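You operate a simulated robot arm through the tools that you are given. There is no shell and no other tool. Be economical: measure what you need, move in short steps, check, and stop when the job is done.

Carry out the task below with a simulated robot arm. There is one attempt and no reset: what you move stays moved.

Task
Slide the blue bean tin along the bed cover until it stands next to the baking tub with yellow lid.

It is judged by the outcome, as a careful person would: the job done as asked, and still so three seconds after it is handed in. It fails if anything else is knocked over, pushed out of place, dropped, spilled or broken. A push-on lid holds only when it is set on centred and level and pressed home; a screw cap is set on level and turned clockwise until tight.

Robot
A 7-joint arm with a two-finger parallel gripper, fixed in place. Base frame: the origin is at the foot of the arm, x ahead of it, y to its left, z up; the work surface is at about z = -0.001. Units: m, degrees, N and s.
With the tool pointing down near the work surface it reaches from about 0.24 to 0.62 m from the base axis. Its first joint turns from -66.0 to 66.0 degrees. Payload 2.6 kg.
The TCP is the grasp point between the finger pads, 0.03 m short of the fingertips. In the tool frame z runs along the fingers and y along their closing line. The gripper opens to 0.094 m. The fingers are 0.028 m wide and 0.01 m thick; the gripper's body (0.05 by 0.096 m) begins 0.055 m behind the TCP.
Orientation is that of the tool frame in the base frame, as [roll, pitch, yaw] about the fixed x, y, z axes, in that order (R = Rz(yaw) Ry(pitch) Rx(roll)). With the fingers straight down and closing along the base's y, the tool's x points along the base's -x, its y along +y and its z along -z.

Tools
- The arm moves only by the tool nudge_tool. Its argument "deltas" is text: rows parted by semicolons, each of 7 numbers parted by spaces: the shift along the tool's x, y, z in m, then the turn, a rotation vector about the tool's x, y, z in degrees, then the gripper command, from -1 (fully open) to 1 (shut), values between in proportion. In form: tx ty tz rx ry rz jaw; .... A call has 1 to 10 rows; each row shifts and turns the commanded pose from where the row before left it, along the tool's axes as they then stand. Rows are played at 5 a second. More than 0.05 m and 8.6 degrees between two rows, or a gripper value outside its range, and nothing of the call is played. Where a pose cannot be reached the arm comes as near as it can. A force on the tool above 40 N (or 10 N above the force at the start of the call, whichever is more), or a blocked arm, ends the call early, and 0.2 s more pass. Each finger travels about 0.072 m/s and halts on what it meets, pressing with about 23 N; the grip force reading is that of the motor and also rises with nothing between the fingers. The clock runs only during rows and for 0.2 s after the last one: add rows that do not move to give the fingers time. The reply holds the time, the measured pose of the TCP, the force on the tool along the base axes, the opening and the grip force, in the units named above and with some noise.
- Cameras (640 x 400 px; columns grow to the right, rows downward): "scene" is fixed at [0.0206, 0.4298, 0.5483]; the picture's right is [-0.87, -0.50, 0.00], its down [-0.36, 0.63, -0.69] and it looks along [0.34, -0.60, -0.73] (base axes); focal length 362 px, centre (320, 200). "wrist" rides on the gripper at [0.076, 0.014, -0.102] in the tool frame; the picture's right is [-0.18, 0.98, 0.00], its down [-0.75, -0.14, -0.64] and it looks along [-0.63, -0.12, 0.77] (tool axes); focal length 243 px, centre (320, 200). There is no depth. A picture from a camera that has moved, and an enlarged one, comes with that camera's place and axes in the base frame and with its lens.
- camera(camera): a new picture of that camera. No time passes.
- zoom(camera, box): a new picture of the part [left, top, right, bottom] of that camera's present view, enlarged. No time passes.
- job_done(): hands the job in; it is judged then, once.

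Work in short steps. Places have to be worked out from the pictures, the camera data and where the tool is seen: move nearer, look again, correct. Check each grasp and each placing, and mend what went wrong. You have 90 turns and 42 pictures in all, those below and enlarged ones among them. Open the gripper and draw the arm clear of the work before you hand the job in, unless the task says otherwise; then end with one line.

The tools are called after "Emit:" as a command line: name --argument value ..., lists and objects as JSON in quotes. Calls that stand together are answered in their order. nudge_tool: Moves the arm, as the interface text tells. Its arguments: {"type":"object","properties":{"deltas":{"type":"string"}},"required":["deltas"]} The other tools are called the same way: camera (camera) takes a picture; zoom (camera, box) takes an enlarged picture of a part of a camera's view; job_done () hands the job in.

At the start:

```text
t: 0.0
eef_pos: [0.3645, 0.101, 0.1946]
tool_rot: [-180.0, -0.1, -180.0]
force: [-1.0, -0.8, -0.5]
opening: 0.0942
grasp_force: 0.0
```

scene: 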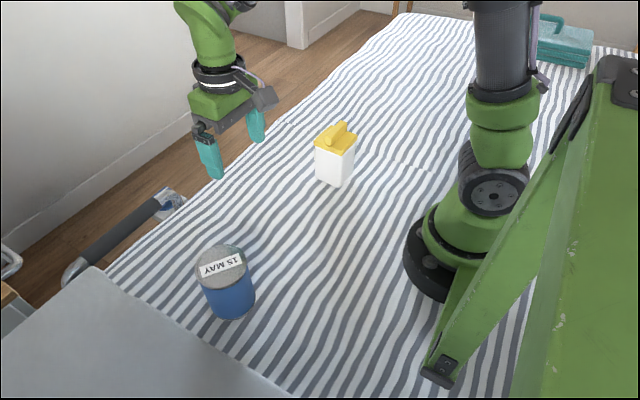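
wrist: 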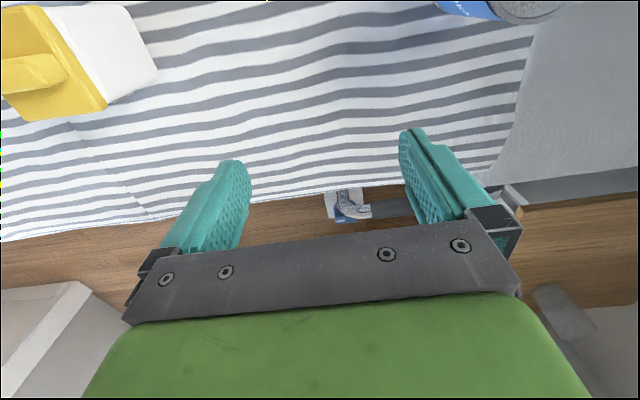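

The tin appears to be at about (0.29, 0.25), 0.1 m tall and 0.08 m wide. The tub is at about (0.28, -0.10). I'll turn the gripper so the fingers close along base x, rising a little, so the tub side stays free.

Emit:
nudge_tool --deltas "0 0 -0.005 0 0 8.5 -1;0 0 -0.005 0 0 8.5 -1;0 0 -0.005 0 0 8.5 -1;0 0 -0.005 0 0 8.5 -1;0 0 -0.005 0 0 8.5 -1;0 0 -0.005 0 0 8.5 -1;0 0 -0.005 0 0 8.5 -1;0 0 -0.005 0 0 8.5 -1;0 0 -0.005 0 0 8.5 -1;0 0 -0.005 0 0 8.5 -1"

```text
t: 2.2
eef_pos: [0.365, 0.1012, 0.2439]
tool_rot: [-179.9, 0.0, 94.9]
force: [0.2, -0.5, 0.2]
opening: 0.0941
grasp_force: 0.1
```

Turned fine. Finishing the turn to 90° and moving part way toward the tin at height, to look from there.

Emit:
nudge_tool --deltas "0 0 0 0 0 4.9 -1;0.03 -0.018 0 0 0 0 -1;0.03 -0.018 0 0 0 0 -1;0.03 -0.018 0 0 0 0 -1;0.03 -0.018 0 0 0 0 -1;0 0 0 0 0 0 -1"

Emit:
camera --camera "wrist"

Emit:
camera --camera "scene"

```text
t: 3.6
eef_pos: [0.2933, 0.2209, 0.2429]
tool_rot: [-180.0, 0.0, 90.1]
force: [0.5, -0.3, 0.2]
opening: 0.0941
grasp_force: 0.2
```

```text
39 pictures are left
camera wrist: at [0.3066, 0.2997, 0.3452], right [0.98, -0.18, 0.0], down [-0.14, -0.75, 0.64], along [-0.12, -0.63, -0.77], focal length 243 px, centre (320, 200)
```

wrist: 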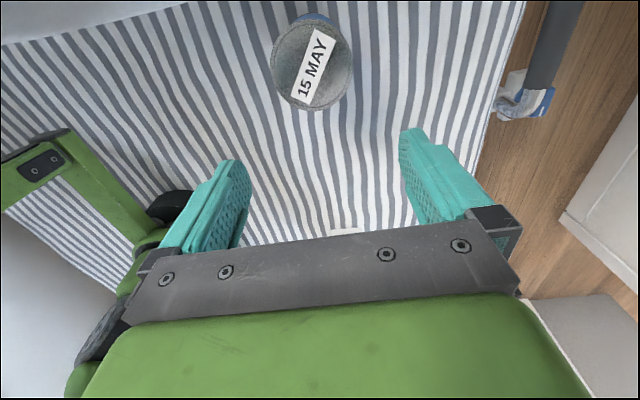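

```text
38 pictures are left
```

scene: 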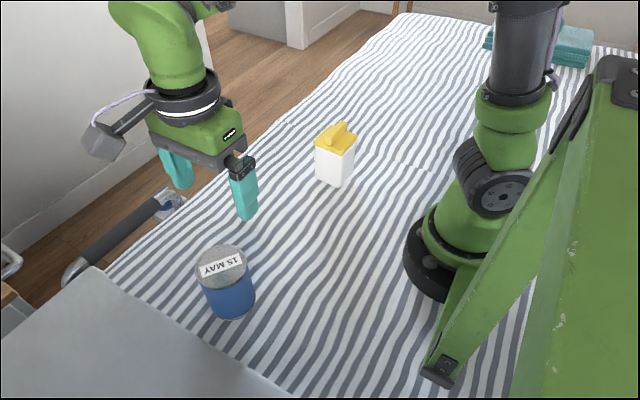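

Both views agree: the tin's axis is at about (0.290, 0.254), top near z = 0.1. I'll move over it and descend until the fingertips are just above the top, then check.

Emit:
nudge_tool --deltas "0.017 -0.002 0 0 0 0 -1;0.016 -0.001 0 0 0 0 -1;0 0 0.03 0 0 0 -1;0 0 0.03 0 0 0 -1;0 0 0.03 0 0 0 -1;0 0 0 0 0 0 -1"

Emit:
camera --camera "wrist"

Emit:
camera --camera "scene"

```text
t: 5.0
eef_pos: [0.2896, 0.2537, 0.1534]
tool_rot: [-180.0, 0.0, 90.1]
force: [0.4, -0.3, -0.5]
opening: 0.0943
grasp_force: 0.1
```

```text
37 pictures are left
camera wrist: at [0.3032, 0.3321, 0.2558], right [0.98, -0.18, 0.0], down [-0.14, -0.75, 0.64], along [-0.12, -0.63, -0.77], focal length 243 px, centre (320, 200)
```

wrist: 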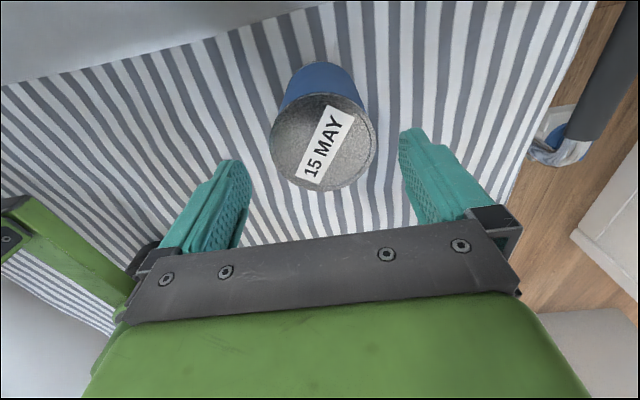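

```text
36 pictures are left
```

scene: 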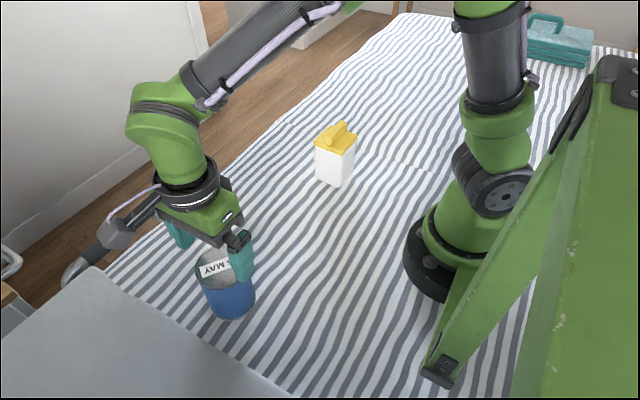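

The lid centre computes to (0.290, 0.253), top at about 0.095, so the gripper is centred. Descending to z ≈ 0.063, which leaves the gripper body above the lid.

Emit:
nudge_tool --deltas "0 0 0.02 0 0 0 -1;0 0 0.02 0 0 0 -1;0 0 0.02 0 0 0 -1;0 0 0.02 0 0 0 -1;0 0 0.01 0 0 0 -1;0 0 0 0 0 0 -1"

Emit:
camera --camera "wrist"

```text
t: 6.4
eef_pos: [0.29, 0.2531, 0.0638]
tool_rot: [-180.0, 0.0, 90.1]
force: [0.3, 1.0, -0.2]
opening: 0.094
grasp_force: 0.0
```

```text
35 pictures are left
camera wrist: at [0.3035, 0.3316, 0.1668], right [0.98, -0.18, 0.0], down [-0.14, -0.75, 0.64], along [-0.12, -0.63, -0.77], focal length 243 px, centre (320, 200)
```

wrist: 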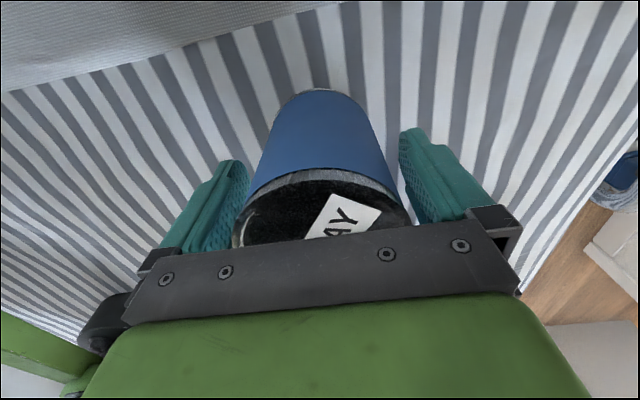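

The tin is centred between the fingers with nothing touching. Closing on it.

Emit:
nudge_tool --deltas "0 0 0 0 0 0 1;0 0 0 0 0 0 1;0 0 0 0 0 0 1"

Emit:
zoom --camera "scene" --box '[280, 100, 400, 200]'

```text
t: 7.2
eef_pos: [0.289, 0.2537, 0.0644]
tool_rot: [180.0, 0.0, 90.1]
force: [0.6, 0.2, 0.1]
opening: 0.0752
grasp_force: 23.2
```

```text
4.00 times, centred on (340, 150) of scene
camera zoom: at [0.0206, 0.4298, 0.5483], right [-0.87, -0.5, 0.0], down [-0.36, 0.63, -0.69], along [0.34, -0.6, -0.73], focal length 1446 px, centre (240, 400)
```

zoom: 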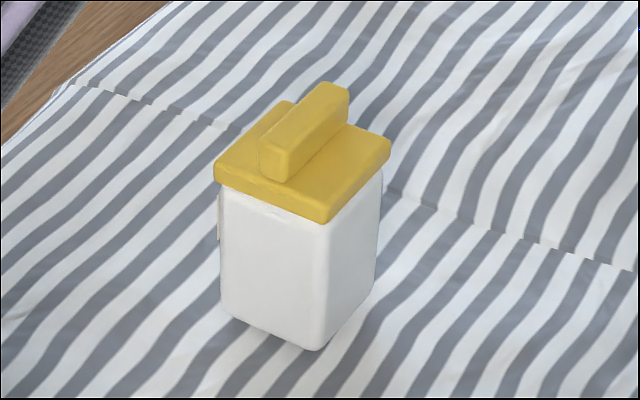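

The tin is held (opening 0.075). The tub's base spans about x 0.255–0.317, with its near face at y ≈ -0.073 and the lid edge at y ≈ -0.068. I'll slide the tin along -y for the first 0.16 m at constant height.

Emit:
nudge_tool --deltas "-0.01 0 0 0 0 0 1;-0.02 0 0 0 0 0 1;-0.02 0 0 0 0 0 1;-0.02 0 0 0 0 0 1;-0.02 0 0 0 0 0 1;-0.02 0 0 0 0 0 1;-0.02 0 0 0 0 0 1;-0.02 0 0 0 0 0 1;-0.01 0 0 0 0 0 1;0 0 0 0 0 0 1"

Emit:
camera --camera "scene"

```text
t: 9.4
eef_pos: [0.2895, 0.0931, 0.0641]
tool_rot: [180.0, -0.1, 90.2]
force: [-0.4, -0.3, 0.5]
opening: 0.0738
grasp_force: 22.8
```

```text
33 pictures are left
```

scene: 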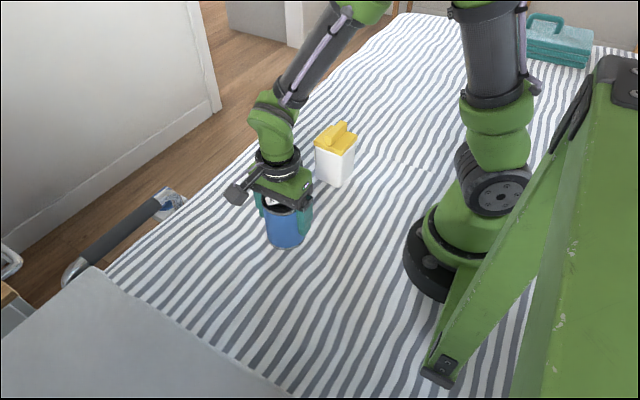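

The tin follows upright. Sliding another 0.075 m, then checking the gap.

Emit:
nudge_tool --deltas "-0.01 0 0 0 0 0 1;-0.015 0 0 0 0 0 1;-0.015 0 0 0 0 0 1;-0.015 0 0 0 0 0 1;-0.01 0 0 0 0 0 1;-0.01 0 0 0 0 0 1;0 0 0 0 0 0 1"

Emit:
zoom --camera "scene" --box '[240, 90, 400, 250]'

Emit:
camera --camera "wrist"

```text
t: 11.0
eef_pos: [0.2907, 0.0196, 0.0656]
tool_rot: [-179.9, -0.1, 90.1]
force: [0.0, -0.2, 0.8]
opening: 0.0739
grasp_force: 23.3
```

```text
2.50 times, centred on (320, 170) of scene
camera zoom: at [0.0206, 0.4298, 0.5483], right [-0.87, -0.5, 0.0], down [-0.36, 0.63, -0.69], along [0.34, -0.6, -0.73], focal length 904 px, centre (320, 275)
```

zoom: 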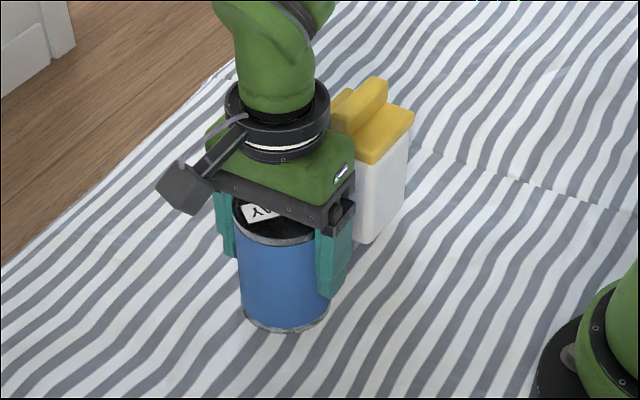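

```text
31 pictures are left
camera wrist: at [0.3041, 0.0976, 0.1671], right [0.98, -0.18, 0.0], down [-0.14, -0.75, 0.64], along [-0.12, -0.63, -0.77], focal length 243 px, centre (320, 200)
```

wrist: 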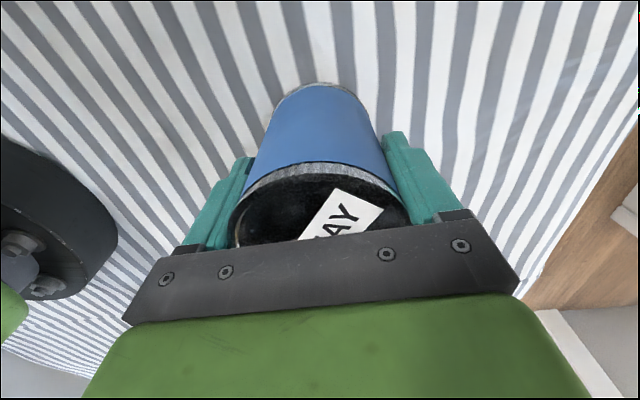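

Upright and in line with the tub. Sliding a last 0.034 m slowly leaves about 1.5 cm to the lid.

Emit:
nudge_tool --deltas "-0.009 0 0 0 0 0 1;-0.009 0 0 0 0 0 1;-0.009 0 0 0 0 0 1;-0.007 0 0 0 0 0 1;0 0 0 0 0 0 1"

Emit:
zoom --camera "scene" --box '[240, 90, 400, 250]'

```text
t: 12.2
eef_pos: [0.2895, -0.015, 0.0652]
tool_rot: [180.0, 0.1, 90.1]
force: [1.0, -0.8, 0.1]
opening: 0.0742
grasp_force: 22.8
```

```text
2.50 times, centred on (320, 170) of scene
camera zoom: at [0.0206, 0.4298, 0.5483], right [-0.87, -0.5, 0.0], down [-0.36, 0.63, -0.69], along [0.34, -0.6, -0.73], focal length 904 px, centre (320, 275)
```

zoom: 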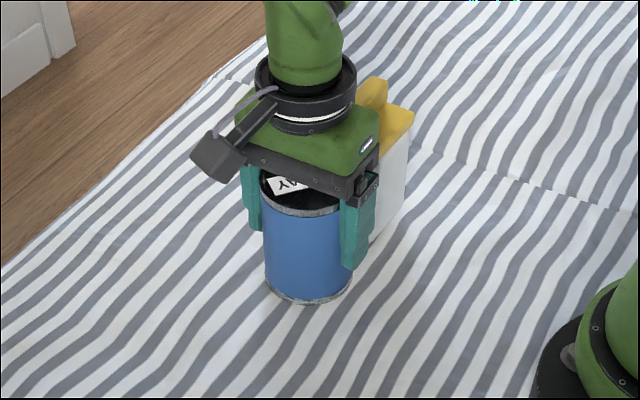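

The tub hasn't moved (same pixels as before). Opening the gripper and then lifting straight up.

Emit:
nudge_tool --deltas "0 0 0 0 0 0 -1;0 0 0 0 0 0 -1;0 0 0 0 0 0 -1;0 0 -0.01 0 0 0 -1;0 0 -0.02 0 0 0 -1;0 0 -0.03 0 0 0 -1;0 0 -0.03 0 0 0 -1;0 0 -0.03 0 0 0 -1;0 0 -0.03 0 0 0 -1;0 0 0 0 0 0 -1"

Emit:
nudge_tool --deltas "0.02 0 -0.01 0 0 0 -1;0.03 0 0 0 0 0 -1;0.03 0 0 0 0 0 -1;0.03 0 0 0 0 0 -1;0.03 0 0 0 0 0 -1;0.02 0 0 0 0 0 -1;0 0 0 0 0 0 -1"

Emit:
zoom --camera "scene" --box '[240, 90, 400, 250]'

Emit:
camera --camera "wrist"

```text
t: 14.4
eef_pos: [0.2898, -0.0146, 0.2138]
tool_rot: [-179.9, -0.1, 90.1]
force: [-0.4, 0.1, -0.2]
opening: 0.0941
grasp_force: 0.1
```

```text
t: 16.0
eef_pos: [0.288, 0.1455, 0.2244]
tool_rot: [-179.9, 0.1, 90.1]
force: [-0.4, 0.8, -1.0]
opening: 0.094
grasp_force: 0.1
```

```text
2.50 times, centred on (320, 170) of scene
camera zoom: at [0.0206, 0.4298, 0.5483], right [-0.87, -0.5, 0.0], down [-0.36, 0.63, -0.69], along [0.34, -0.6, -0.73], focal length 904 px, centre (320, 275)
```

zoom: 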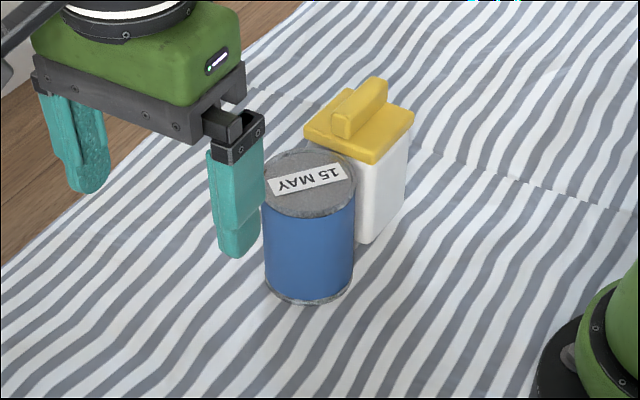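

```text
28 pictures are left
camera wrist: at [0.3028, 0.2223, 0.326], right [0.98, -0.18, 0.0], down [-0.14, -0.75, 0.64], along [-0.12, -0.63, -0.77], focal length 243 px, centre (320, 200)
```

wrist: 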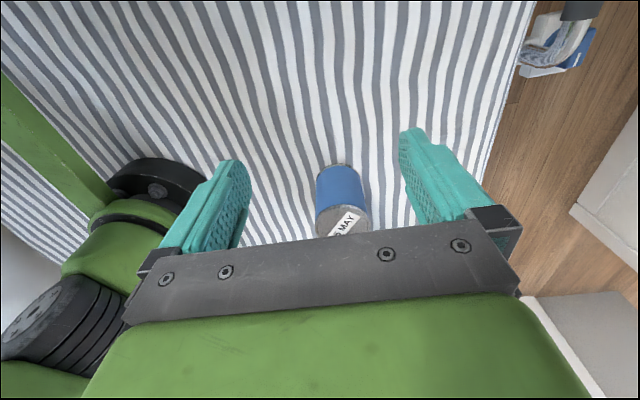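

The tin stands upright about 1.5 cm from the tub, the tub hasn't moved, and the arm is clear. Handing in.

Emit:
job_done

```text
The job is handed in.
```

The blue bean tin was slid along the bed cover and now stands upright about 1.5 cm from the yellow-lidded baking tub, which did not move.
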